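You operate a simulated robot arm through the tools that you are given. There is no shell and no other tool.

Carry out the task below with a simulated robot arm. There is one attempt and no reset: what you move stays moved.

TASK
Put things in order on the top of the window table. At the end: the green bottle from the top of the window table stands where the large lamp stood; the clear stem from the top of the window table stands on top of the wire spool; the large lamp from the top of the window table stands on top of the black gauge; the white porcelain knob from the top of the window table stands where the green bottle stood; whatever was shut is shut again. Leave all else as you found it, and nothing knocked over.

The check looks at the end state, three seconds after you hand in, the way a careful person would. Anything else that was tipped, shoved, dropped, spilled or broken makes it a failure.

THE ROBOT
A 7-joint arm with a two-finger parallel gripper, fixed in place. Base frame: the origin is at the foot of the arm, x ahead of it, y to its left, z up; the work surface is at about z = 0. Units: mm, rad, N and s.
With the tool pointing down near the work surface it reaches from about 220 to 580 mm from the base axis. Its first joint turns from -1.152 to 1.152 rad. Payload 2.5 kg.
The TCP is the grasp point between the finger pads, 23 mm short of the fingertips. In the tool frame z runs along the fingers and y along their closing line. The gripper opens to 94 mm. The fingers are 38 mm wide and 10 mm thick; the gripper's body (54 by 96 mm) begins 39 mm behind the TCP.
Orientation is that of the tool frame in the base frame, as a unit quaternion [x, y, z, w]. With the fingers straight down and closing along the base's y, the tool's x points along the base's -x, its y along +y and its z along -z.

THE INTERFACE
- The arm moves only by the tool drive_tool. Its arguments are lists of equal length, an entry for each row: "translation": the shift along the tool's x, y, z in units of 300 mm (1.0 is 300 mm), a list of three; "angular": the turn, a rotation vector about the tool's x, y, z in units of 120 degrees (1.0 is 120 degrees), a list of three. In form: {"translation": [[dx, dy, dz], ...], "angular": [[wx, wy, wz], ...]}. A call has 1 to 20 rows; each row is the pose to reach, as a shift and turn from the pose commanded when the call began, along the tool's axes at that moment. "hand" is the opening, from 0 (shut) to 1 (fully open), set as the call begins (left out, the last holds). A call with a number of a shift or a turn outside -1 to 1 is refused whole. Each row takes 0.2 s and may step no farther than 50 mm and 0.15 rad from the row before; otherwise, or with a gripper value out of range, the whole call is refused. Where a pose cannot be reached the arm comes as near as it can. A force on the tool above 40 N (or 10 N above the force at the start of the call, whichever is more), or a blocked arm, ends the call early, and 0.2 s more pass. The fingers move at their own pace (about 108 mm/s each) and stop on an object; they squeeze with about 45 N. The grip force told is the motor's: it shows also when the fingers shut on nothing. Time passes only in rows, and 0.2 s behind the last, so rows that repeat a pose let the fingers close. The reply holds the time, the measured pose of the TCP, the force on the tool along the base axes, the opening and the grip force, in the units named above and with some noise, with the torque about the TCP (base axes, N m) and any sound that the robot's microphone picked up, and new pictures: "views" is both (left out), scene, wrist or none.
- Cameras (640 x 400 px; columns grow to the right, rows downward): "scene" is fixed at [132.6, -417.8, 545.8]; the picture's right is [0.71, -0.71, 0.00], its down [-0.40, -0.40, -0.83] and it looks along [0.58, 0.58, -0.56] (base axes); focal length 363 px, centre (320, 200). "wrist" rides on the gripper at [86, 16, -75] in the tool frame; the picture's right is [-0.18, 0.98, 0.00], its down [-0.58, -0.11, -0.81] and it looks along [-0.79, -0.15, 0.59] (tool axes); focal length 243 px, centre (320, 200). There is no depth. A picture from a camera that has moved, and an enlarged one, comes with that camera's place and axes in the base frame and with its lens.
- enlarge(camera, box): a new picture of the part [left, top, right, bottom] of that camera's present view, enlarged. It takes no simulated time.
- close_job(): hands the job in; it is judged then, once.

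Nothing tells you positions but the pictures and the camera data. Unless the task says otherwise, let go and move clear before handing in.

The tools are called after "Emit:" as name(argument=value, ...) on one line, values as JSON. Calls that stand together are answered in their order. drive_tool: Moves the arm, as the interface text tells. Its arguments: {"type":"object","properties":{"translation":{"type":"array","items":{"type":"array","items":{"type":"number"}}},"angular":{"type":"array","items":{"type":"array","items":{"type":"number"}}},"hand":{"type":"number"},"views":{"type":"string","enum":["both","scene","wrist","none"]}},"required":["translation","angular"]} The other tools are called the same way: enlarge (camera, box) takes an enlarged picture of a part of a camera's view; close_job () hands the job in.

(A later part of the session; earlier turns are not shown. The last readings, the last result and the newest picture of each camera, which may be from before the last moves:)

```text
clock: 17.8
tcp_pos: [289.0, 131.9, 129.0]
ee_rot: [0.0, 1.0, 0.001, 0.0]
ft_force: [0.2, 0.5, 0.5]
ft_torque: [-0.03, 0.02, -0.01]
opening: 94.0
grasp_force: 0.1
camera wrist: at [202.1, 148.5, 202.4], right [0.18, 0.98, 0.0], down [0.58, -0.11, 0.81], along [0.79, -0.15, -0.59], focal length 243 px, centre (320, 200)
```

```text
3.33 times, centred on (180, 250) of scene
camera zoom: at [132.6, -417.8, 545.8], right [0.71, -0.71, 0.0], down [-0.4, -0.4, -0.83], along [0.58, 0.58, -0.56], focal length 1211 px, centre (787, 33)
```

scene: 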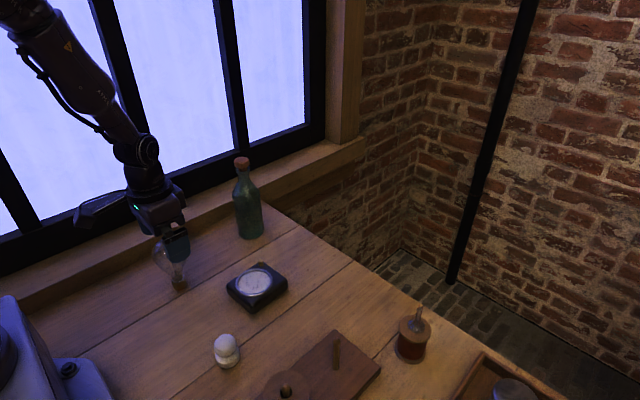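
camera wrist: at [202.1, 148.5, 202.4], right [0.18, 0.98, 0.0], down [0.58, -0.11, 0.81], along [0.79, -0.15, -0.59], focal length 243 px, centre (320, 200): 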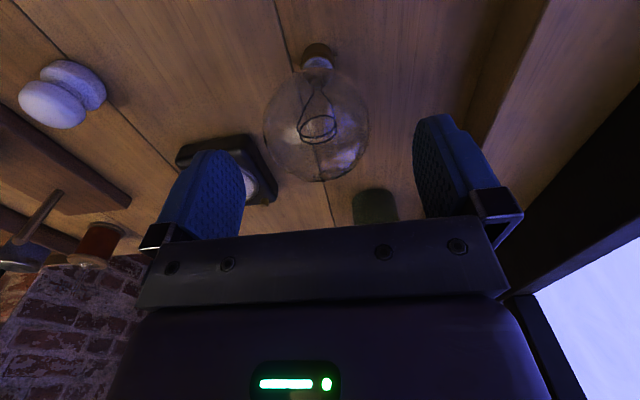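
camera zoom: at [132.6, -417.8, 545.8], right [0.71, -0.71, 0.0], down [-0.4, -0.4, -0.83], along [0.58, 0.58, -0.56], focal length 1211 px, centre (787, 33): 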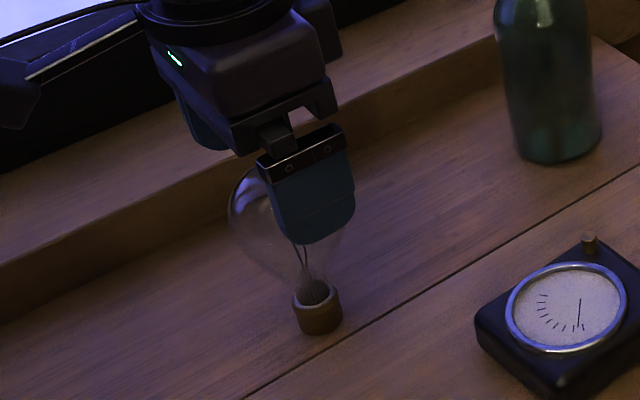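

Emit:
drive_tool(translation=[[-0.005, -0.0017, 0.05], [-0.005, -0.0017, 0.1], [-0.005, -0.0017, 0.1237], [-0.005, -0.0017, 0.1237]], angular=[[0, 0, 0], [0, 0, 0], [0, 0, 0], [0, 0, 0]], views="wrist")

Emit:
enlarge(camera="scene", box=[120, 200, 240, 310])

Emit:
enlarge(camera="wrist", box=[140, 50, 500, 250])

```text
clock: 18.8
tcp_pos: [290.7, 131.7, 91.5]
ee_rot: [0.0, 1.0, -0.001, 0.0]
ft_force: [-0.9, -0.1, 0.7]
ft_torque: [0.0, -0.01, 0.02]
opening: 93.9
grasp_force: 0.0
camera wrist: at [203.1, 148.3, 166.0], right [0.18, 0.98, 0.0], down [0.58, -0.11, 0.81], along [0.79, -0.15, -0.59], focal length 243 px, centre (320, 200)
```

wrist: 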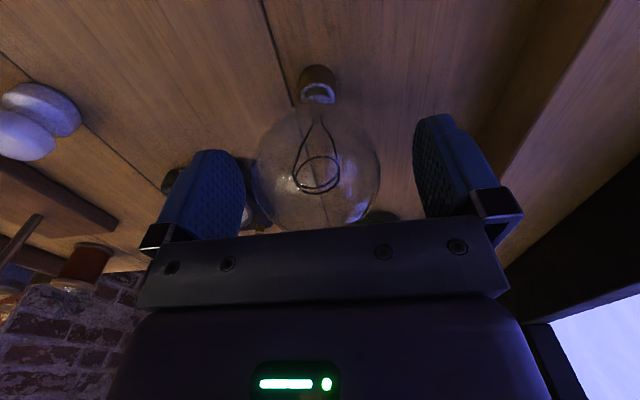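

```text
3.64 times, centred on (180, 255) of scene
camera zoom: at [132.6, -417.8, 545.8], right [0.71, -0.71, 0.0], down [-0.4, -0.4, -0.83], along [0.58, 0.58, -0.56], focal length 1321 px, centre (829, 0)
```

zoom: 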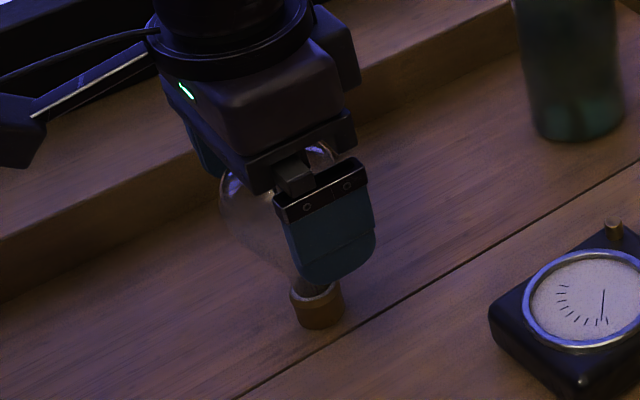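

```text
1.78 times, centred on (320, 150) of wrist
camera zoom: at [203.1, 148.3, 166.0], right [0.18, 0.98, 0.0], down [0.58, -0.11, 0.81], along [0.79, -0.15, -0.59], focal length 431 px, centre (320, 289)
```

zoom: 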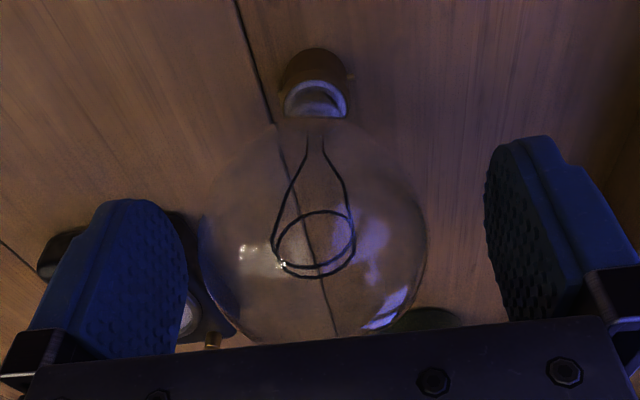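

The globe is about 1.5 mm to the -y side of centre. I'll shift and close in stages.

Emit:
drive_tool(translation=[[0, -0.005, 0], [0, -0.005, 0], [0, -0.005, 0]], angular=[[0, 0, 0], [0, 0, 0], [0, 0, 0]], hand=0.71, views="wrist")

Emit:
enlarge(camera="wrist", box=[180, 50, 460, 250])

```text
clock: 19.6
tcp_pos: [290.6, 129.3, 91.6]
ee_rot: [0.0, 1.0, 0.0, -0.001]
ft_force: [-0.7, 0.7, 1.1]
ft_torque: [0.0, 0.01, 0.02]
opening: 66.7
grasp_force: 0.0
camera wrist: at [203.0, 146.7, 166.2], right [0.18, 0.98, 0.0], down [0.58, -0.11, 0.81], along [0.79, -0.15, -0.59], focal length 243 px, centre (320, 200)
```

wrist: 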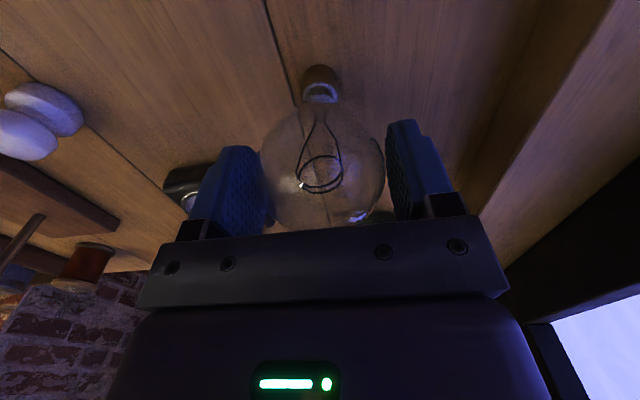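

```text
2.00 times, centred on (320, 150) of wrist
camera zoom: at [203.0, 146.7, 166.2], right [0.18, 0.98, 0.0], down [0.58, -0.11, 0.81], along [0.79, -0.15, -0.59], focal length 485 px, centre (320, 300)
```

zoom: 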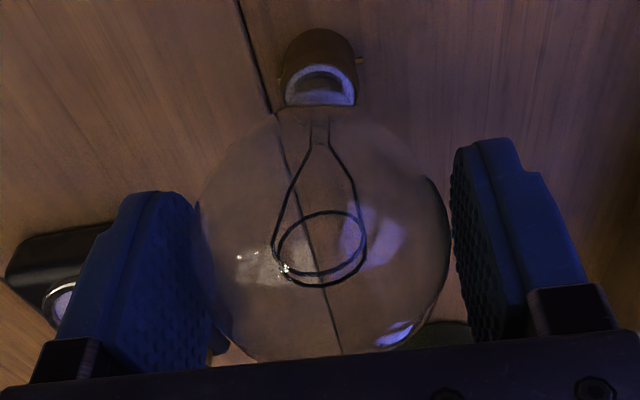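

Emit:
drive_tool(translation=[[0, 0, 0], [0, 0, 0], [0, 0, 0]], angular=[[0, 0, 0], [0, 0, 0], [0, 0, 0]], hand=0.63, views="wrist")

Emit:
enlarge(camera="wrist", box=[180, 50, 460, 250])

```text
clock: 20.4
tcp_pos: [290.6, 130.1, 92.7]
ee_rot: [0.0, 1.0, 0.0, 0.0]
ft_force: [0.3, 0.6, -0.5]
ft_torque: [0.0, -0.05, -0.01]
opening: 59.8
grasp_force: 30.3
camera wrist: at [203.0, 146.8, 166.2], right [0.18, 0.98, 0.0], down [0.58, -0.11, 0.81], along [0.79, -0.15, -0.59], focal length 243 px, centre (320, 200)
```

wrist: 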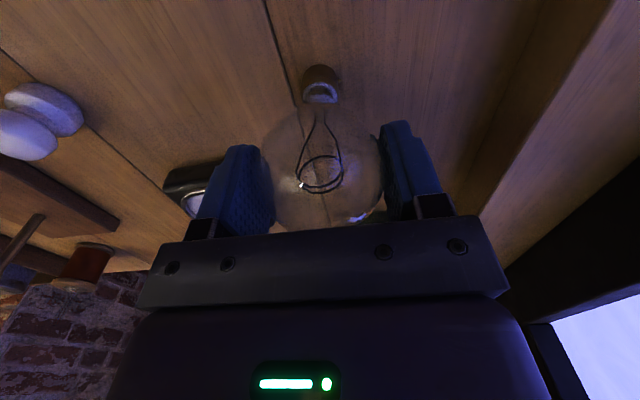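

```text
2.00 times, centred on (320, 150) of wrist
camera zoom: at [203.0, 146.8, 166.2], right [0.18, 0.98, 0.0], down [0.58, -0.11, 0.81], along [0.79, -0.15, -0.59], focal length 485 px, centre (320, 300)
```

zoom: 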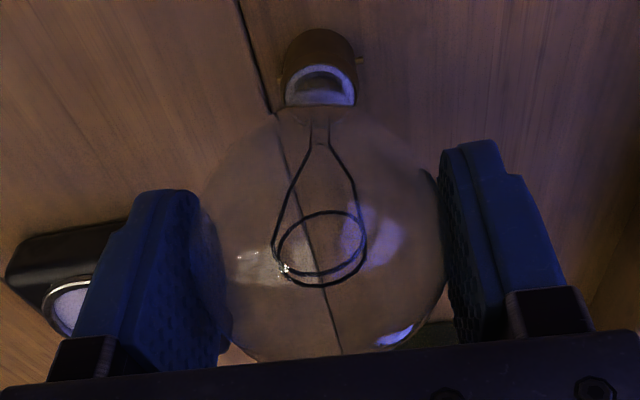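

The lamp is gripped at 59.8 mm with a mild force and didn't shift. I'll lift it and carry it over to the gauge.

Emit:
drive_tool(translation=[[0, 0, -0.03], [0, 0, -0.1], [0, 0, -0.2], [0, 0, -0.3], [0, 0, -0.3]], angular=[[0, 0, 0], [0, 0, 0], [0, 0, 0], [0, 0, 0], [0, 0, 0]])

Emit:
enlarge(camera="scene", box=[120, 160, 240, 310])

Emit:
enlarge(camera="wrist", box=[180, 50, 460, 250])

```text
clock: 21.6
tcp_pos: [290.2, 129.4, 182.4]
ee_rot: [0.0, 1.0, 0.0, 0.0]
ft_force: [0.8, 0.4, -0.5]
ft_torque: [0.03, 0.01, 0.0]
opening: 60.0
grasp_force: 30.1
camera wrist: at [202.5, 146.3, 256.3], right [0.18, 0.98, 0.0], down [0.58, -0.11, 0.81], along [0.79, -0.15, -0.59], focal length 243 px, centre (320, 200)
```

scene: 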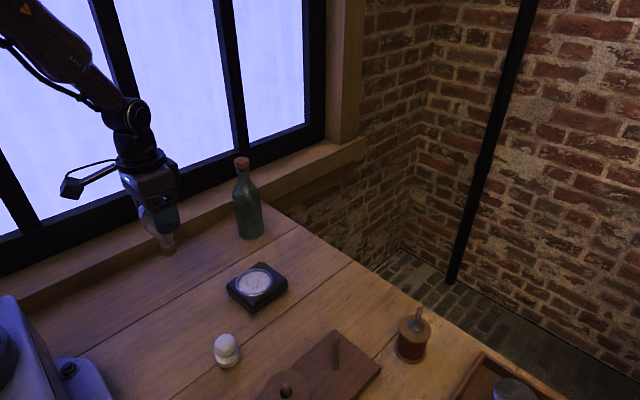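
wrist: 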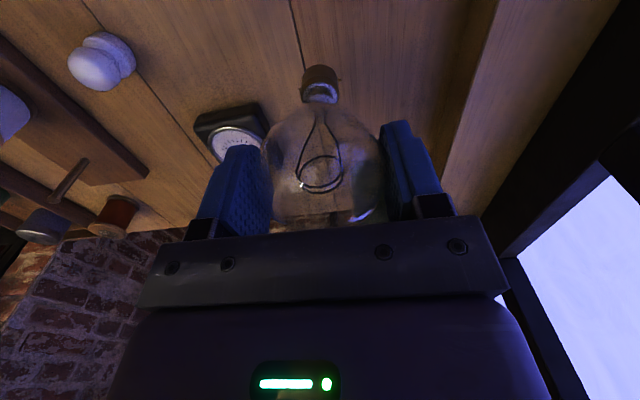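

```text
2.67 times, centred on (180, 235) of scene
camera zoom: at [132.6, -417.8, 545.8], right [0.71, -0.71, 0.0], down [-0.4, -0.4, -0.83], along [0.58, 0.58, -0.56], focal length 969 px, centre (693, 107)
```

zoom: 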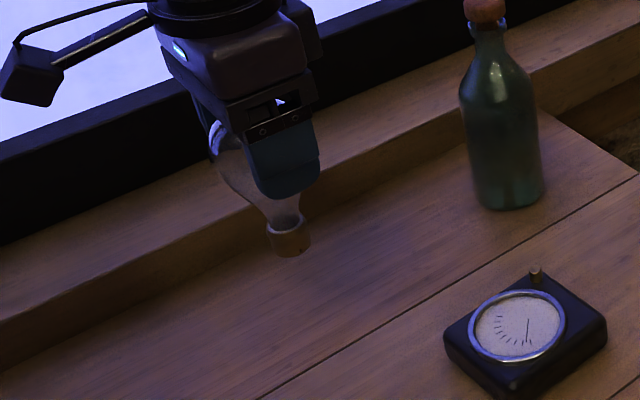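

```text
2.00 times, centred on (320, 150) of wrist
camera zoom: at [202.5, 146.3, 256.3], right [0.18, 0.98, 0.0], down [0.58, -0.11, 0.81], along [0.79, -0.15, -0.59], focal length 485 px, centre (320, 300)
```

zoom: 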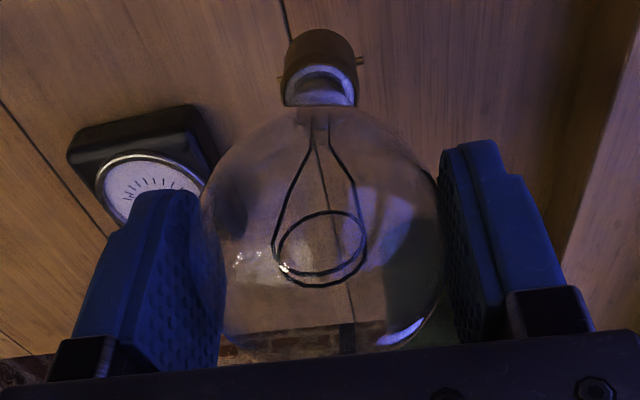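

The lamp lifted cleanly and hangs straight. I'm moving above the gauge.

Emit:
drive_tool(translation=[[-0.08, -0.1, 0], [-0.16, -0.2, 0], [-0.24, -0.3, 0], [-0.306, -0.393, 0.02], [-0.306, -0.393, 0.04], [-0.306, -0.393, 0.04]], angular=[[0, 0, 0], [0, 0, 0], [0, 0, 0], [0, 0, 0], [0, 0, 0], [0, 0, 0]])

Emit:
enlarge(camera="scene", box=[200, 180, 320, 320])

Emit:
enlarge(camera="wrist", box=[180, 0, 460, 200])

```text
clock: 23.0
tcp_pos: [381.7, 12.1, 169.6]
ee_rot: [0.0, 1.0, 0.0, 0.0]
ft_force: [-1.0, -0.3, -1.1]
ft_torque: [0.01, -0.01, -0.04]
opening: 59.9
grasp_force: 29.5
camera wrist: at [295.0, 28.5, 244.1], right [0.18, 0.98, 0.0], down [0.58, -0.11, 0.81], along [0.79, -0.15, -0.59], focal length 243 px, centre (320, 200)
```

scene: 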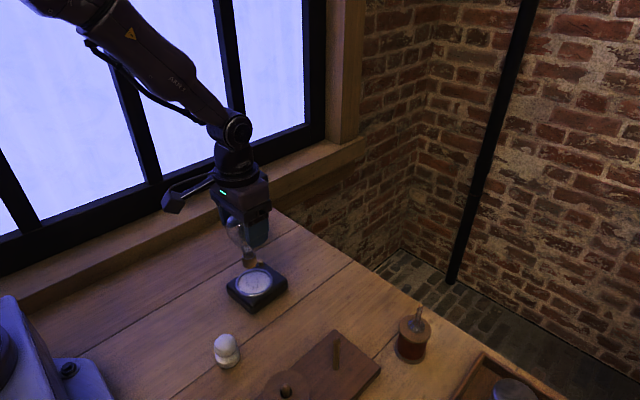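
wrist: 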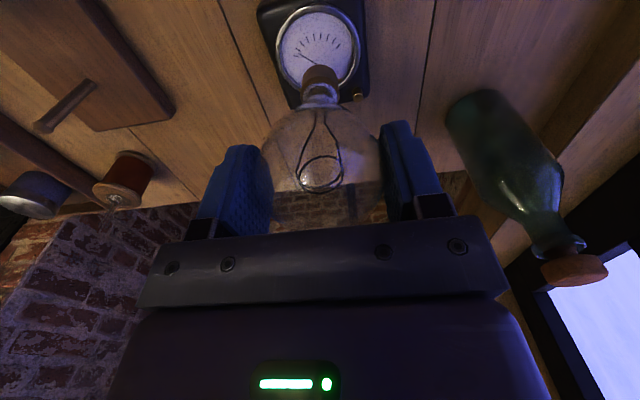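

```text
2.86 times, centred on (260, 250) of scene
camera zoom: at [132.6, -417.8, 545.8], right [0.71, -0.71, 0.0], down [-0.4, -0.4, -0.83], along [0.58, 0.58, -0.56], focal length 1038 px, centre (491, 57)
```

zoom: 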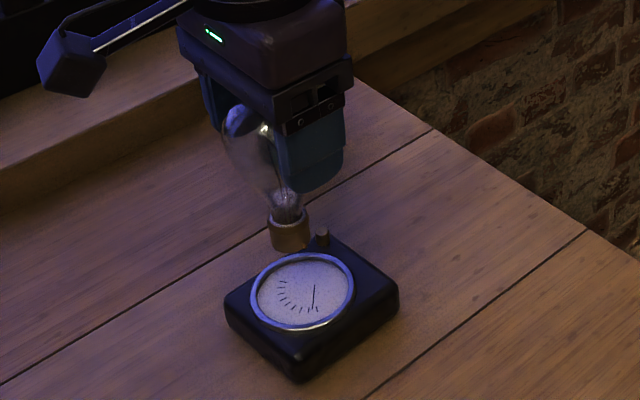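

```text
2.00 times, centred on (320, 100) of wrist
camera zoom: at [295.0, 28.5, 244.1], right [0.18, 0.98, 0.0], down [0.58, -0.11, 0.81], along [0.79, -0.15, -0.59], focal length 485 px, centre (320, 400)
```

zoom: 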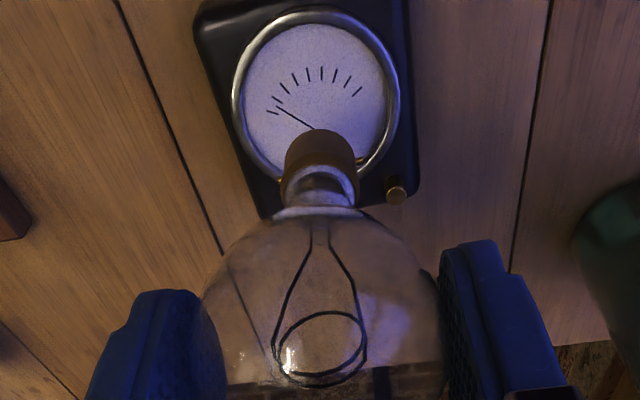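

The cap is roughly over the dial centre. I'll nudge y slightly and descend to a few mm above the glass.

Emit:
drive_tool(translation=[[0, -0.004, 0.05], [0, -0.004, 0.1], [0, -0.004, 0.13], [0, -0.004, 0.145], [0, -0.004, 0.145]], angular=[[0, 0, 0], [0, 0, 0], [0, 0, 0], [0, 0, 0], [0, 0, 0]], views="none")

Emit:
enlarge(camera="scene", box=[210, 220, 310, 320])

Emit:
enlarge(camera="wrist", box=[220, 0, 420, 150])

```text
clock: 24.2
tcp_pos: [382.6, 11.1, 127.0]
ee_rot: [0.0, 1.0, -0.001, -0.001]
ft_force: [-0.1, 0.2, -1.5]
ft_torque: [-0.02, 0.04, 0.05]
opening: 59.7
grasp_force: 29.9
```

```text
4.00 times, centred on (260, 270) of scene
camera zoom: at [132.6, -417.8, 545.8], right [0.71, -0.71, 0.0], down [-0.4, -0.4, -0.83], along [0.58, 0.58, -0.56], focal length 1454 px, centre (560, -80)
```

zoom: 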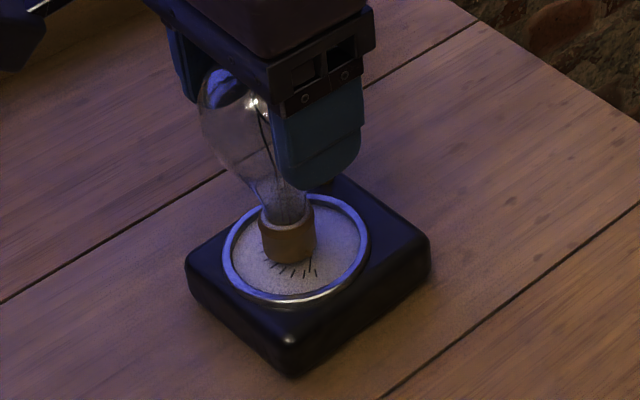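

```text
2.67 times, centred on (320, 75) of wrist
camera zoom: at [294.6, 27.9, 200.5], right [0.18, 0.98, 0.0], down [0.58, -0.11, 0.81], along [0.79, -0.15, -0.59], focal length 647 px, centre (320, 533)
```

zoom: 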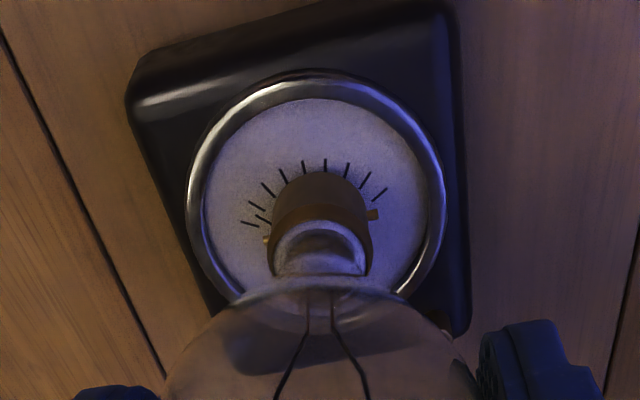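

Emit:
drive_tool(translation=[[0, 0, 0.0033], [0, 0, 0.0067], [0, 0, 0.01]], angular=[[0, 0, 0], [0, 0, 0], [0, 0, 0]], views="none")

Emit:
drive_tool(translation=[[0, 0, 0.0033], [0, 0, 0.0067]], angular=[[0, 0, 0], [0, 0, 0]], views="none")

Emit:
enlarge(camera="scene", box=[220, 240, 300, 320])

Emit:
enlarge(camera="wrist", box=[220, 0, 420, 150])

```text
clock: 25.0
tcp_pos: [382.3, 9.0, 123.9]
ee_rot: [-0.001, 1.0, 0.0, 0.0]
ft_force: [-0.2, -0.1, -0.6]
ft_torque: [-0.02, 0.02, 0.01]
opening: 60.2
grasp_force: 29.7
```

```text
clock: 25.6
tcp_pos: [381.5, 11.8, 121.4]
ee_rot: [0.0, 1.0, 0.0, 0.0]
ft_force: [-1.1, -0.4, 3.1]
ft_torque: [-0.01, 0.08, 0.01]
opening: 60.2
grasp_force: 29.6
```

```text
5.00 times, centred on (260, 280) of scene
camera zoom: at [132.6, -417.8, 545.8], right [0.71, -0.71, 0.0], down [-0.4, -0.4, -0.83], along [0.58, 0.58, -0.56], focal length 1817 px, centre (620, -200)
```

zoom: 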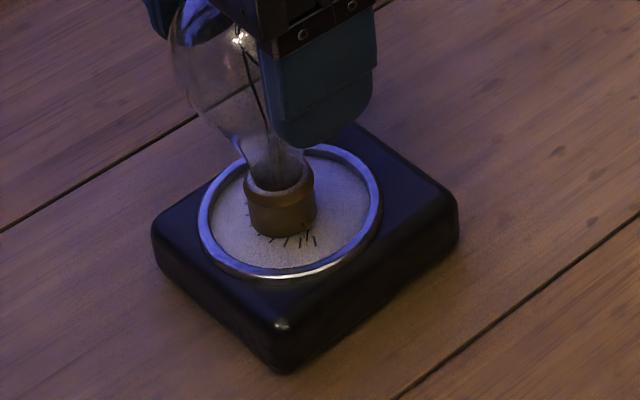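

```text
2.67 times, centred on (320, 75) of wrist
camera zoom: at [294.6, 27.7, 195.7], right [0.18, 0.98, 0.0], down [0.58, -0.11, 0.81], along [0.79, -0.15, -0.59], focal length 647 px, centre (320, 533)
```

zoom: 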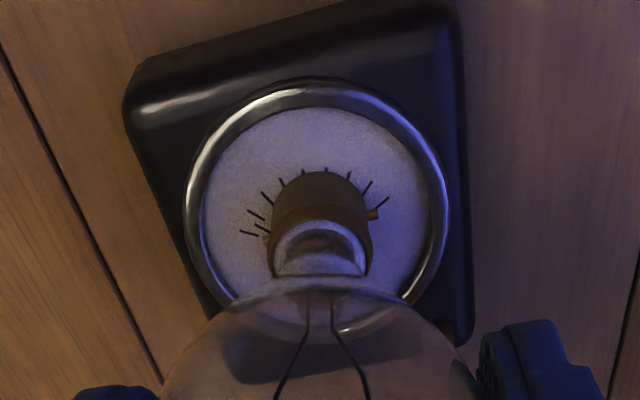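

The cap touches the dial (3 N) and is nearly centred. I'll press a touch more, then release and rise.

Emit:
drive_tool(translation=[[0, 0, 0.002], [0, 0, 0.002]], angular=[[0, 0, 0], [0, 0, 0]], views="none")

Emit:
drive_tool(translation=[[0, 0, 0], [0, 0, 0], [0, 0, 0]], angular=[[0, 0, 0], [0, 0, 0], [0, 0, 0]], hand=0.7, views="none")

Emit:
drive_tool(translation=[[0, 0, 0], [0, 0, 0]], angular=[[0, 0, 0], [0, 0, 0]], hand=0.95)

Emit:
enlarge(camera="scene", box=[200, 200, 320, 320])

Emit:
enlarge(camera="wrist", box=[160, 0, 480, 240])

```text
clock: 26.2
tcp_pos: [381.4, 10.6, 121.2]
ee_rot: [0.001, 1.0, 0.0, 0.0]
ft_force: [1.1, 0.5, 2.7]
ft_torque: [-0.01, -0.07, 0.03]
opening: 60.4
grasp_force: 30.2
```

```text
clock: 27.0
tcp_pos: [381.6, 11.8, 122.2]
ee_rot: [0.001, 1.0, 0.0, 0.0]
ft_force: [0.0, -1.0, 0.3]
ft_torque: [0.0, -0.03, 0.02]
opening: 65.9
grasp_force: 0.0
```

```text
clock: 27.6
tcp_pos: [380.6, 11.7, 121.8]
ee_rot: [0.0, 1.0, 0.0, 0.0]
ft_force: [-0.4, -0.2, -1.3]
ft_torque: [0.04, -0.03, -0.01]
opening: 89.1
grasp_force: 0.0
camera wrist: at [294.5, 27.9, 195.1], right [0.18, 0.98, 0.0], down [0.58, -0.11, 0.81], along [0.79, -0.15, -0.59], focal length 243 px, centre (320, 200)
```

scene: 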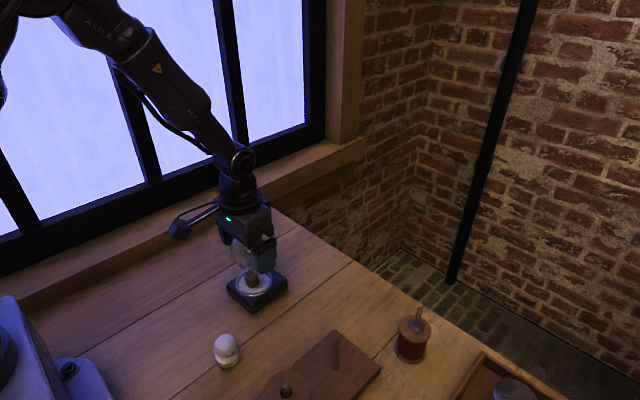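
wrist: 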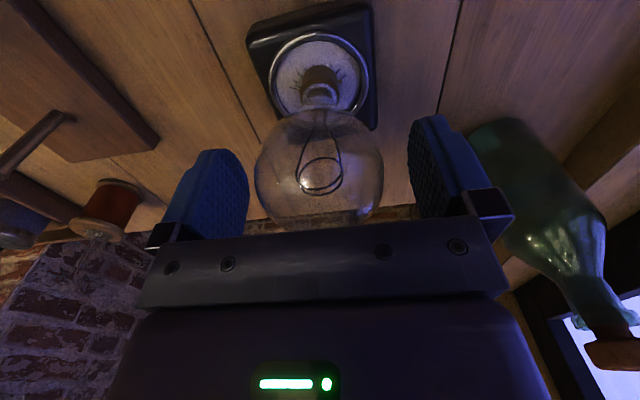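

```text
3.33 times, centred on (260, 260) of scene
camera zoom: at [132.6, -417.8, 545.8], right [0.71, -0.71, 0.0], down [-0.4, -0.4, -0.83], along [0.58, 0.58, -0.56], focal length 1211 px, centre (520, 0)
```

zoom: 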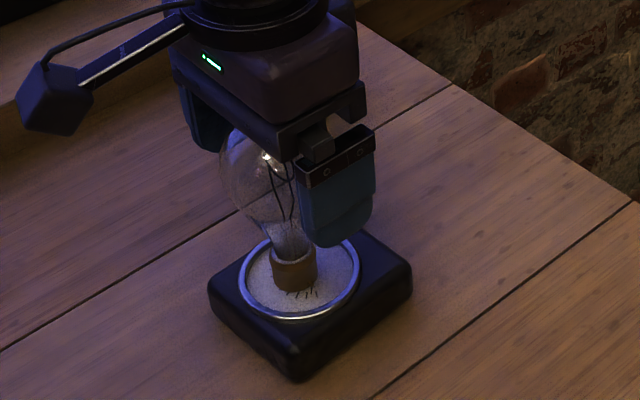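

```text
1.67 times, centred on (320, 120) of wrist
camera zoom: at [294.5, 27.9, 195.1], right [0.18, 0.98, 0.0], down [0.58, -0.11, 0.81], along [0.79, -0.15, -0.59], focal length 404 px, centre (320, 333)
```

zoom: 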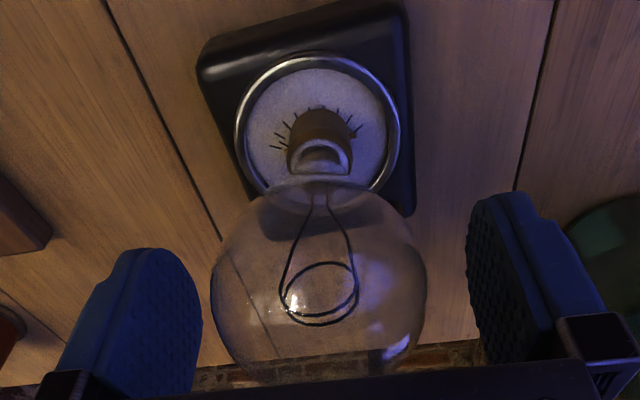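

The lamp stands on its own on the gauge. I'll rise straight up, then move to a viewpoint for the bottle.

Emit:
drive_tool(translation=[[0, 0, -0.05], [0, 0, -0.15], [0, 0, -0.28], [0, 0, -0.4], [0, 0, -0.5], [0.06, 0.13, -0.5], [0.12, 0.26, -0.5], [0.18, 0.39, -0.5], [0.22, 0.52, -0.5], [0.22, 0.52, -0.5]], angular=[[0, 0, 0], [0, 0, 0], [0, 0, 0], [0, 0, 0], [0, 0, 0], [0, 0, 0], [0, 0, 0], [0, 0, 0], [0, 0, 0], [0, 0, 0]])

Emit:
enlarge(camera="scene", box=[140, 180, 300, 320])

Emit:
enlarge(camera="wrist", box=[160, 0, 480, 240])

```text
clock: 29.8
tcp_pos: [313.7, 167.4, 271.8]
ee_rot: [0.0, 1.0, -0.001, 0.001]
ft_force: [0.0, 0.4, 0.7]
ft_torque: [0.0, 0.03, 0.03]
opening: 89.4
grasp_force: 0.0
camera wrist: at [227.3, 183.9, 345.0], right [0.18, 0.98, 0.0], down [0.58, -0.11, 0.81], along [0.79, -0.15, -0.59], focal length 243 px, centre (320, 200)
```

scene: 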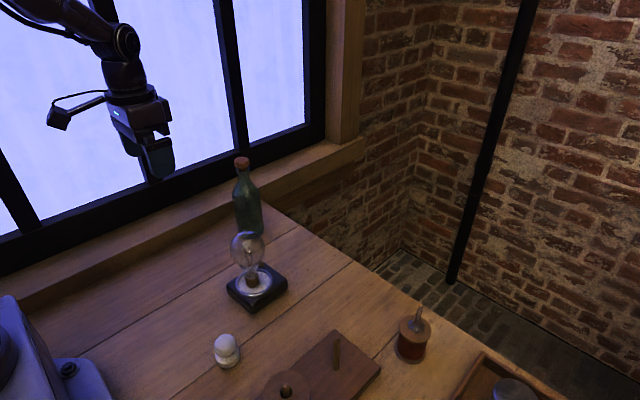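
wrist: 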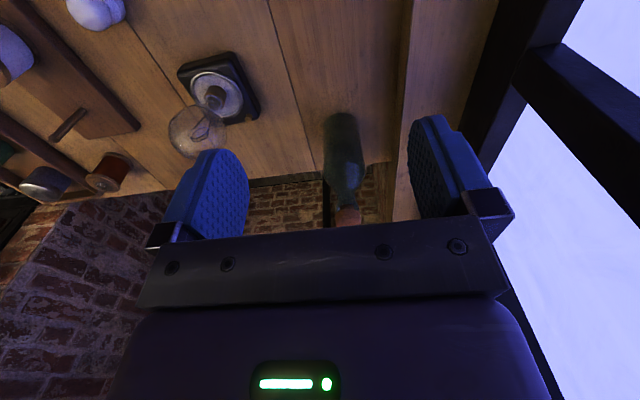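

```text
2.86 times, centred on (220, 250) of scene
camera zoom: at [132.6, -417.8, 545.8], right [0.71, -0.71, 0.0], down [-0.4, -0.4, -0.83], along [0.58, 0.58, -0.56], focal length 1038 px, centre (606, 57)
```

zoom: 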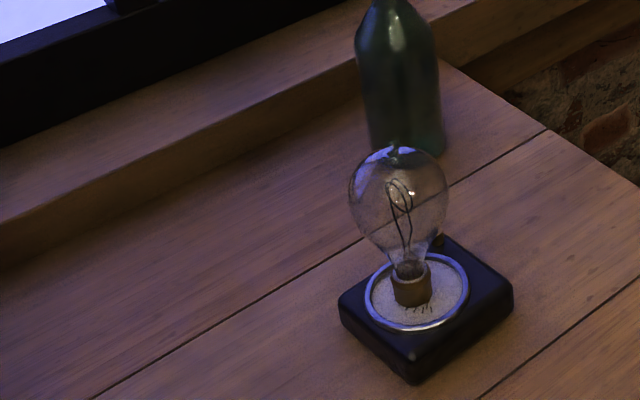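

```text
1.67 times, centred on (320, 120) of wrist
camera zoom: at [227.3, 183.9, 345.0], right [0.18, 0.98, 0.0], down [0.58, -0.11, 0.81], along [0.79, -0.15, -0.59], focal length 404 px, centre (320, 333)
```

zoom: 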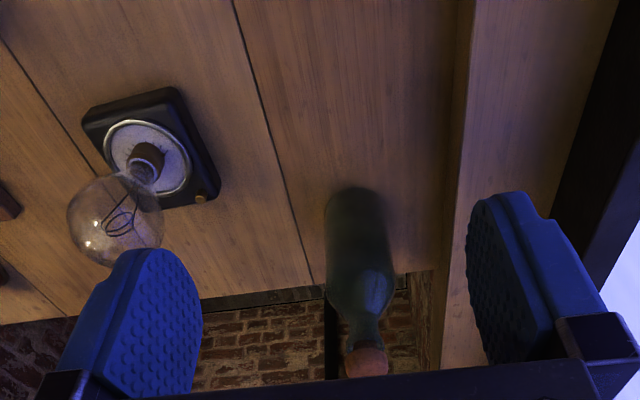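

The lamp stands upright on the gauge. The bottle axis is at about (490,172), and I'll grip its body with the tool tilted about 50° to avoid the cork. First I'll tilt in free space behind the bottle.

Emit:
drive_tool(translation=[[-0.033, 0.003, 0.057], [-0.066, 0.006, 0.115], [-0.1, 0.009, 0.173], [-0.132, 0.012, 0.23], [-0.165, 0.015, 0.288], [-0.198, 0.018, 0.345], [-0.2317, 0.0207, 0.4033], [-0.2317, 0.0207, 0.4033]], angular=[[0, -0.0595, 0], [0, -0.119, 0], [0, -0.1785, 0], [0, -0.238, 0], [0, -0.2975, 0], [0, -0.357, 0], [0, -0.4167, 0], [0, -0.4167, 0]], hand=1.0)

Emit:
enlarge(camera="wrist", box=[160, 0, 480, 240])

```text
clock: 31.6
tcp_pos: [386.3, 173.9, 149.1]
ee_rot: [0.0, 0.906, 0.0, 0.424]
ft_force: [-1.0, 0.1, 0.3]
ft_torque: [-0.01, -0.02, 0.0]
opening: 93.7
grasp_force: 0.0
out of reach, approached as far as the arm can: row 5, 6
camera wrist: at [271.7, 190.2, 130.8], right [0.12, 0.98, 0.14], down [-0.24, -0.11, 0.96], along [0.96, -0.15, 0.23], focal length 243 px, centre (320, 200)
```

scene: 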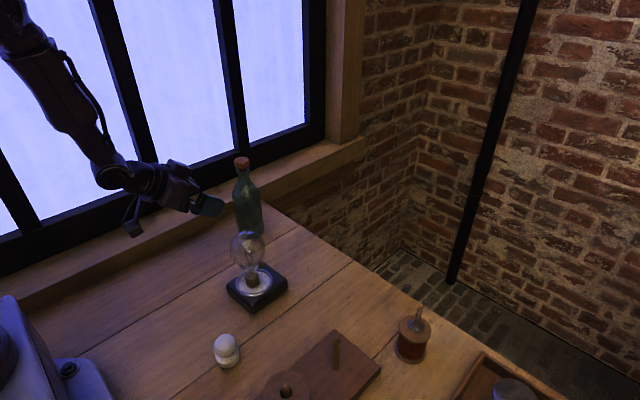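
wrist: 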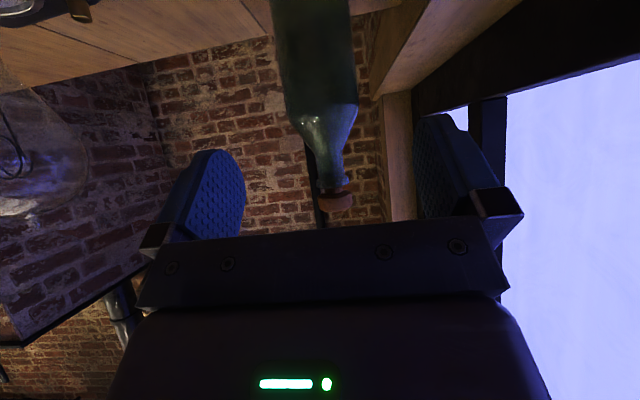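

```text
1.67 times, centred on (320, 120) of wrist
camera zoom: at [271.7, 190.2, 130.8], right [0.12, 0.98, 0.14], down [-0.24, -0.11, 0.96], along [0.96, -0.15, 0.23], focal length 404 px, centre (320, 333)
```

zoom: 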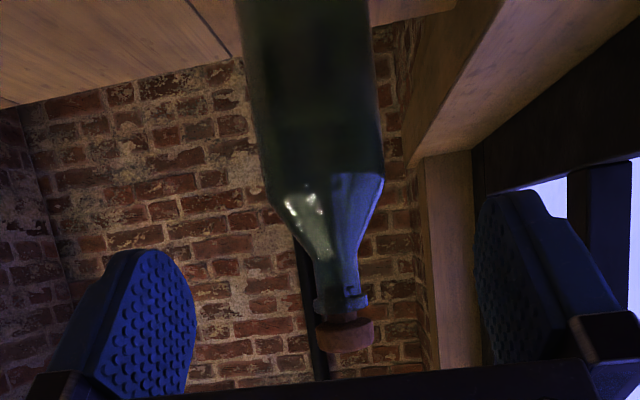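

The tilted pose works here. Before grasping I'll rehearse the placement pose (yawed 60°) with the empty hand, to be sure it is reachable at the lamp's old spot.

Emit:
drive_tool(translation=[[0.0236, -0.0212, -0.0346], [0.0472, -0.0425, -0.0692], [0.0708, -0.0638, -0.1038], [0.0944, -0.085, -0.1384], [0.118, -0.1062, -0.173], [0.1416, -0.1275, -0.2076], [0.1652, -0.1488, -0.2422], [0.1888, -0.17, -0.2768], [0.1888, -0.17, -0.2768]], angular=[[-0.0479, 0, -0.0402], [-0.0958, 0, -0.0804], [-0.1436, 0, -0.1206], [-0.1915, 0, -0.1608], [-0.2394, 0, -0.2009], [-0.2873, 0, -0.2411], [-0.3351, 0, -0.2813], [-0.383, 0, -0.3215], [-0.383, 0, -0.3215]])

```text
clock: 33.6
tcp_pos: [285.3, 122.6, 160.2]
ee_rot: [-0.453, 0.785, 0.212, 0.366]
ft_force: [0.5, -0.8, 0.3]
ft_torque: [0.02, -0.03, 0.01]
opening: 94.1
grasp_force: 0.0
camera wrist: at [214.1, 33.0, 141.1], right [-0.79, 0.59, 0.14], down [-0.03, -0.27, 0.96], along [0.61, 0.76, 0.23], focal length 243 px, centre (320, 200)
```

scene: 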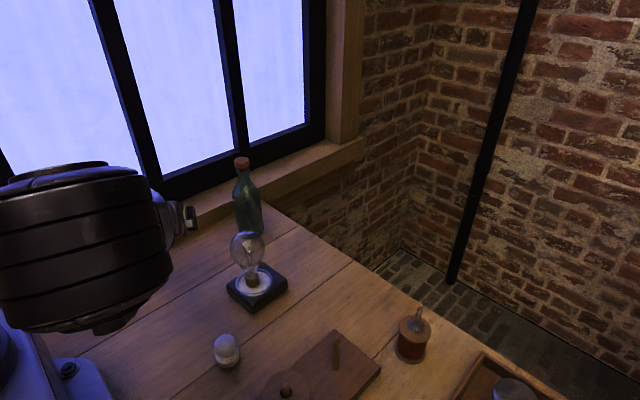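
wrist: 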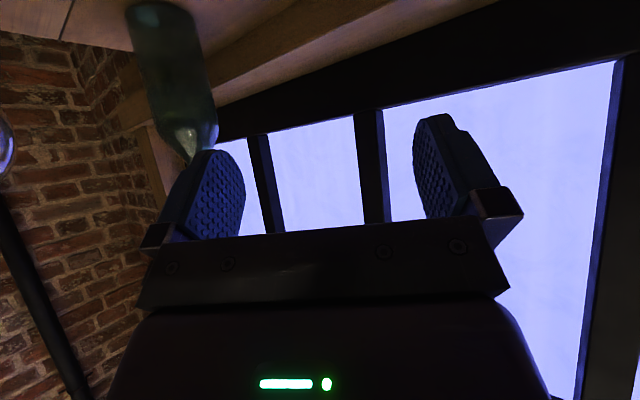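

Emit:
drive_tool(translation=[[0.064, 0, 0.0536], [0.128, 0, 0.107], [0.1915, 0, 0.1607], [0.1915, 0, 0.1607]], angular=[[0, 0, 0], [0, 0, 0], [0, 0, 0], [0, 0, 0]])

```text
clock: 34.6
tcp_pos: [285.1, 121.6, 83.7]
ee_rot: [-0.454, 0.785, 0.211, 0.366]
ft_force: [-0.3, -0.3, 0.9]
ft_torque: [-0.01, -0.01, 0.0]
opening: 93.8
grasp_force: 0.1
camera wrist: at [213.9, 32.6, 65.2], right [-0.79, 0.59, 0.14], down [-0.03, -0.27, 0.96], along [0.61, 0.76, 0.23], focal length 243 px, centre (320, 200)
```

scene: 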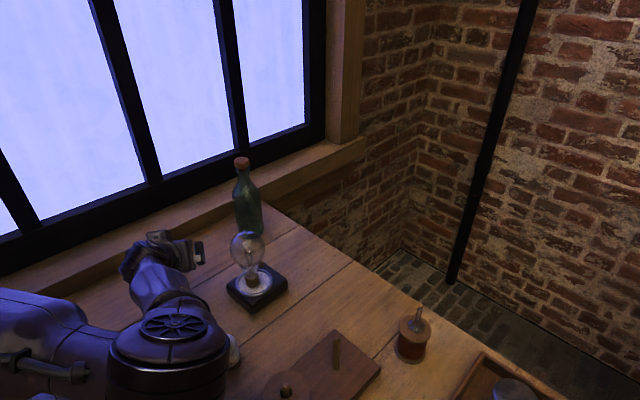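
wrist: 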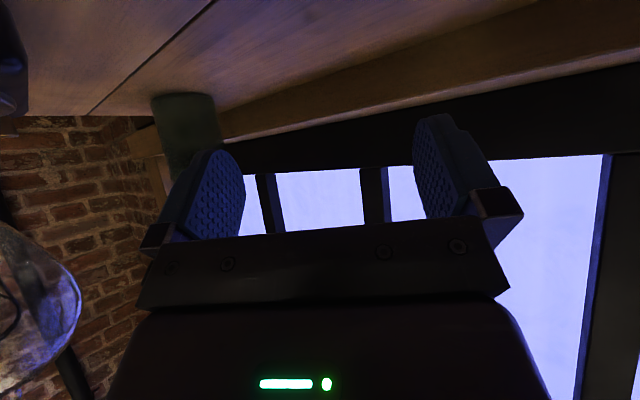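

The pose is reachable, but the elbow swings low near the knob. I'll check that nothing is touched.

Emit:
enlarge(camera="scene", box=[80, 220, 300, 400])

```text
2.22 times, centred on (190, 310) of scene
camera zoom: at [132.6, -417.8, 545.8], right [0.71, -0.71, 0.0], down [-0.4, -0.4, -0.83], along [0.58, 0.58, -0.56], focal length 808 px, centre (609, -44)
```

zoom: 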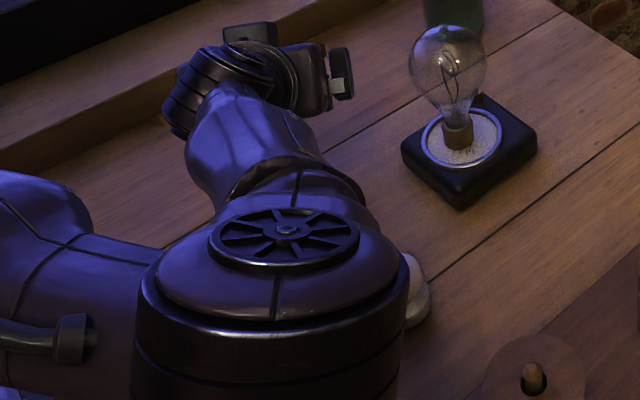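

The elbow posture is too close to the knob for comfort. I'll back up along the same path and check the knob, then try a gentler pose.

Emit:
drive_tool(translation=[[-0.064, 0, -0.0536], [-0.128, 0, -0.107], [-0.1915, 0, -0.1607], [-0.1915, 0, -0.1607]], angular=[[0, 0, 0], [0, 0, 0], [0, 0, 0], [0, 0, 0]], views="scene")

Emit:
enlarge(camera="scene", box=[80, 220, 300, 400])

```text
clock: 35.6
tcp_pos: [285.4, 121.8, 161.7]
ee_rot: [-0.454, 0.784, 0.212, 0.366]
ft_force: [0.0, -0.4, 0.0]
ft_torque: [-0.02, -0.02, 0.0]
opening: 93.7
grasp_force: 0.1
```

scene: 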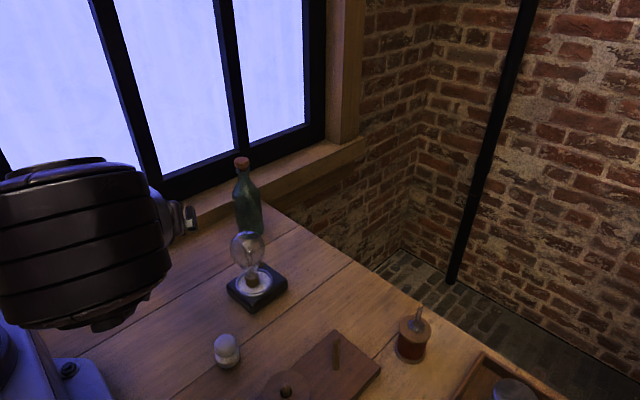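

```text
2.22 times, centred on (190, 310) of scene
camera zoom: at [132.6, -417.8, 545.8], right [0.71, -0.71, 0.0], down [-0.4, -0.4, -0.83], along [0.58, 0.58, -0.56], focal length 808 px, centre (609, -44)
```

zoom: 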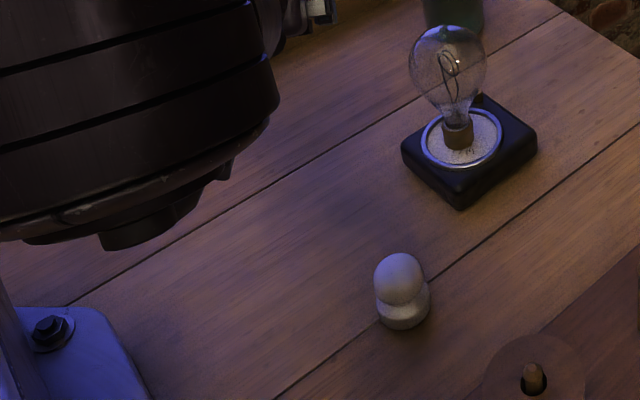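

The knob is intact. I'll test a gentler pose here (tilt 42°, azimuth 40°).

Emit:
drive_tool(translation=[[0, 0, 0], [0, 0, 0], [0, 0, 0], [0, 0, 0]], angular=[[0.04, 0.022, 0.0386], [0.08, 0.044, 0.0772], [0.12, 0.0659, 0.1158], [0.12, 0.0659, 0.1158]], views="scene")

```text
clock: 36.6
tcp_pos: [303.6, 127.1, 159.4]
ee_rot: [-0.319, 0.878, 0.123, 0.336]
ft_force: [-1.0, -0.4, -0.2]
ft_torque: [-0.02, -0.02, 0.0]
opening: 94.1
grasp_force: 0.0
out of reach, approached as far as the arm can: row 1, 2, 3, 4
```

scene: 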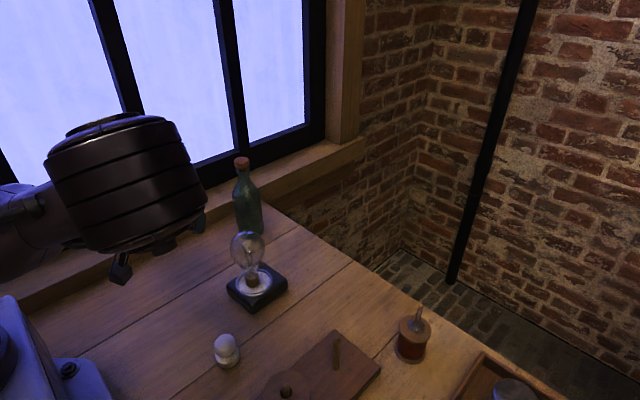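

Emit:
drive_tool(translation=[[0.052, 0, 0.0578], [0.104, 0, 0.1156], [0.156, 0, 0.1734], [0.156, 0, 0.1734]], angular=[[0, 0, 0], [0, 0, 0], [0, 0, 0], [0, 0, 0]], views="scene")

```text
clock: 37.6
tcp_pos: [303.6, 126.8, 87.9]
ee_rot: [-0.319, 0.877, 0.123, 0.336]
ft_force: [-0.1, 0.5, -0.4]
ft_torque: [0.0, 0.01, 0.01]
opening: 93.8
grasp_force: 0.0
```

scene: 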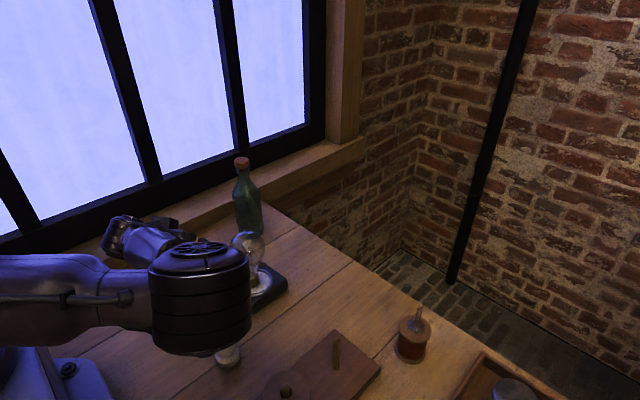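

Judging by the elbow's size in the picture, it rides high (z≈250) and well above the knob, so the 60° azimuth, 50° tilt placement is safe. I'll return to the pre-grasp pose behind the bottle.

Emit:
drive_tool(translation=[[-0.0892, 0, -0.0991], [-0.1351, -0.0099, -0.0743], [-0.1809, -0.0198, -0.0494], [-0.2268, -0.0298, -0.0246], [-0.2727, -0.0397, 0.0003], [-0.3185, -0.0496, 0.0252], [-0.3644, -0.0595, 0.05], [-0.3644, -0.0595, 0.05]], angular=[[0, 0, 0], [0.04, -0.0107, 0.0386], [0.08, -0.0213, 0.0773], [0.12, -0.032, 0.1159], [0.16, -0.0426, 0.1545], [0.2, -0.0533, 0.1932], [0.24, -0.0639, 0.2318], [0.24, -0.0639, 0.2318]])

Emit:
enlarge(camera="wrist", box=[160, 0, 480, 240])

```text
clock: 39.4
tcp_pos: [385.6, 172.3, 151.1]
ee_rot: [0.002, 0.906, 0.0, 0.423]
ft_force: [-0.4, -0.4, 0.2]
ft_torque: [0.0, 0.02, -0.02]
opening: 94.0
grasp_force: 0.0
camera wrist: at [272.5, 188.8, 130.7], right [0.12, 0.98, 0.14], down [-0.24, -0.11, 0.96], along [0.96, -0.15, 0.23], focal length 243 px, centre (320, 200)
```

scene: 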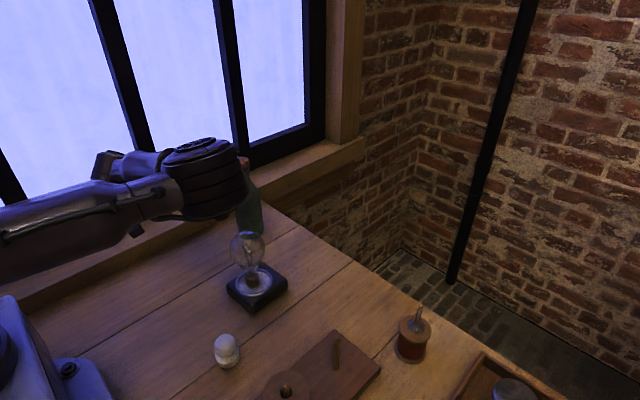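
wrist: 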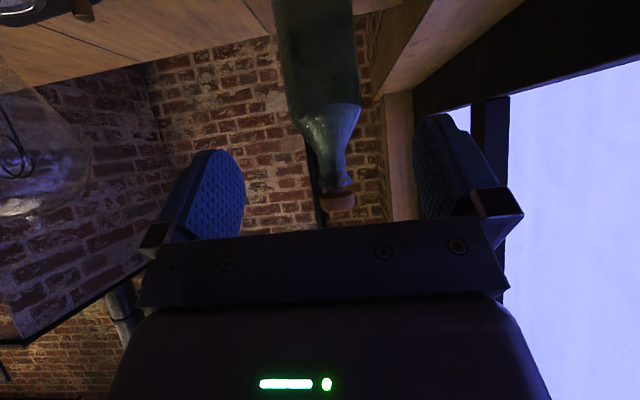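

```text
1.67 times, centred on (320, 120) of wrist
camera zoom: at [272.5, 188.8, 130.7], right [0.12, 0.98, 0.14], down [-0.24, -0.11, 0.96], along [0.96, -0.15, 0.23], focal length 404 px, centre (320, 333)
```

zoom: 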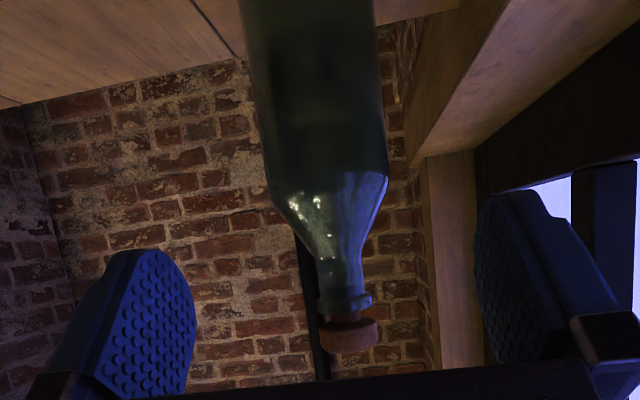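

The elbow is now swung to the side, closer above the lamp than I'd like. I'll raise and untilt to see whether the arm recovers its elbow-up posture.

Emit:
drive_tool(translation=[[-0.0766, 0, -0.0643], [-0.1532, 0, -0.1286], [-0.2298, 0, -0.1929], [-0.3064, 0, -0.2571], [-0.3064, 0, -0.2571], [-0.3064, 0, -0.2571], [-0.3064, 0, -0.2571], [-0.3064, 0, -0.2571]], angular=[[0, 0.0595, 0], [0, 0.119, 0], [0, 0.1785, 0], [0, 0.238, 0], [0, 0.2975, 0], [0, 0.357, 0], [0, 0.4167, 0], [0, 0.4167, 0]], views="scene")

```text
clock: 41.2
tcp_pos: [385.1, 173.0, 269.4]
ee_rot: [0.0, 1.0, 0.0, -0.001]
ft_force: [0.1, -1.0, -0.6]
ft_torque: [0.01, 0.03, -0.01]
opening: 94.0
grasp_force: 0.1
```

scene: 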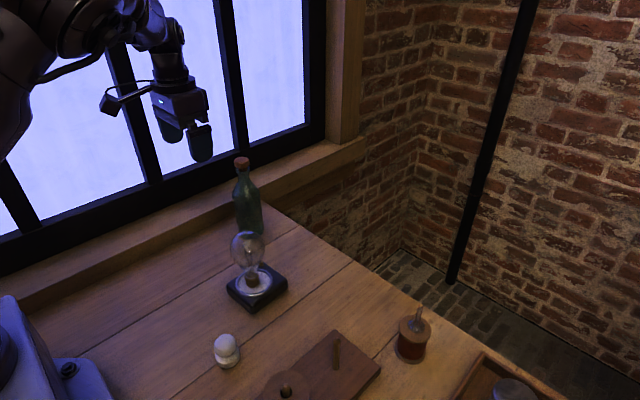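

Emit:
drive_tool(translation=[[-0.1, -0.05, -0.05], [-0.2, -0.1, -0.1], [-0.3, -0.15, -0.15], [-0.4, -0.2, -0.2], [-0.48, -0.25, -0.25], [-0.48, -0.25, -0.25]], angular=[[0, 0, 0], [0, 0, 0], [0, 0, 0], [0, 0, 0], [0, 0, 0], [0, 0, 0]], views="scene")

Emit:
drive_tool(translation=[[0.1, 0.05, 0.05], [0.2, 0.1, 0.1], [0.3, 0.15, 0.15], [0.4, 0.2, 0.2], [0.48, 0.25, 0.25], [0.48, 0.25, 0.25]], angular=[[0, 0, 0], [0, 0, 0], [0, 0, 0], [0, 0, 0], [0, 0, 0], [0, 0, 0]], views="scene")

```text
clock: 42.6
tcp_pos: [529.4, 97.6, 344.7]
ee_rot: [-0.001, 1.0, 0.0, -0.001]
ft_force: [0.9, -0.2, -0.3]
ft_torque: [-0.01, 0.01, 0.03]
opening: 94.0
grasp_force: 0.1
```

scene: 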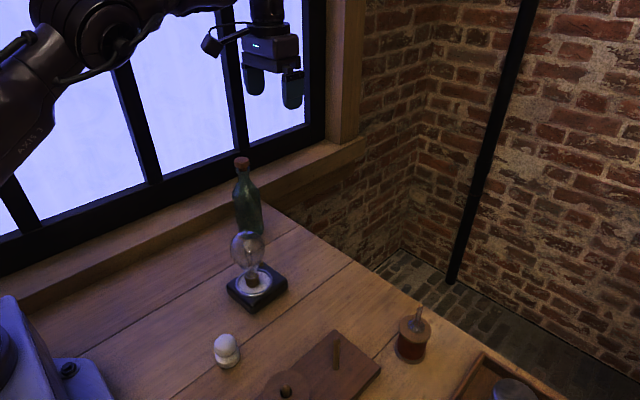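

```text
clock: 44.0
tcp_pos: [385.1, 171.0, 270.4]
ee_rot: [0.001, 1.0, 0.0, 0.001]
ft_force: [0.2, -0.9, -0.6]
ft_torque: [-0.01, -0.01, 0.0]
opening: 94.0
grasp_force: 0.1
```

scene: 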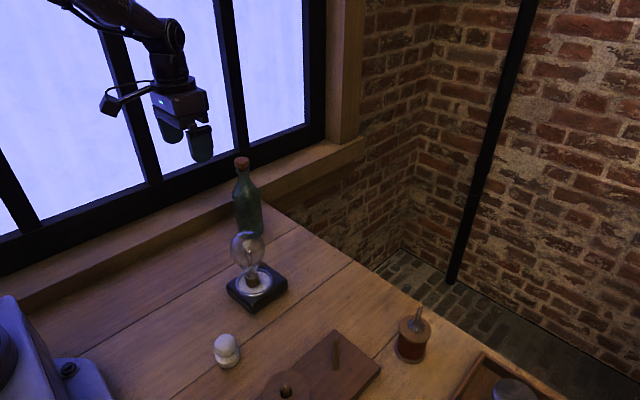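

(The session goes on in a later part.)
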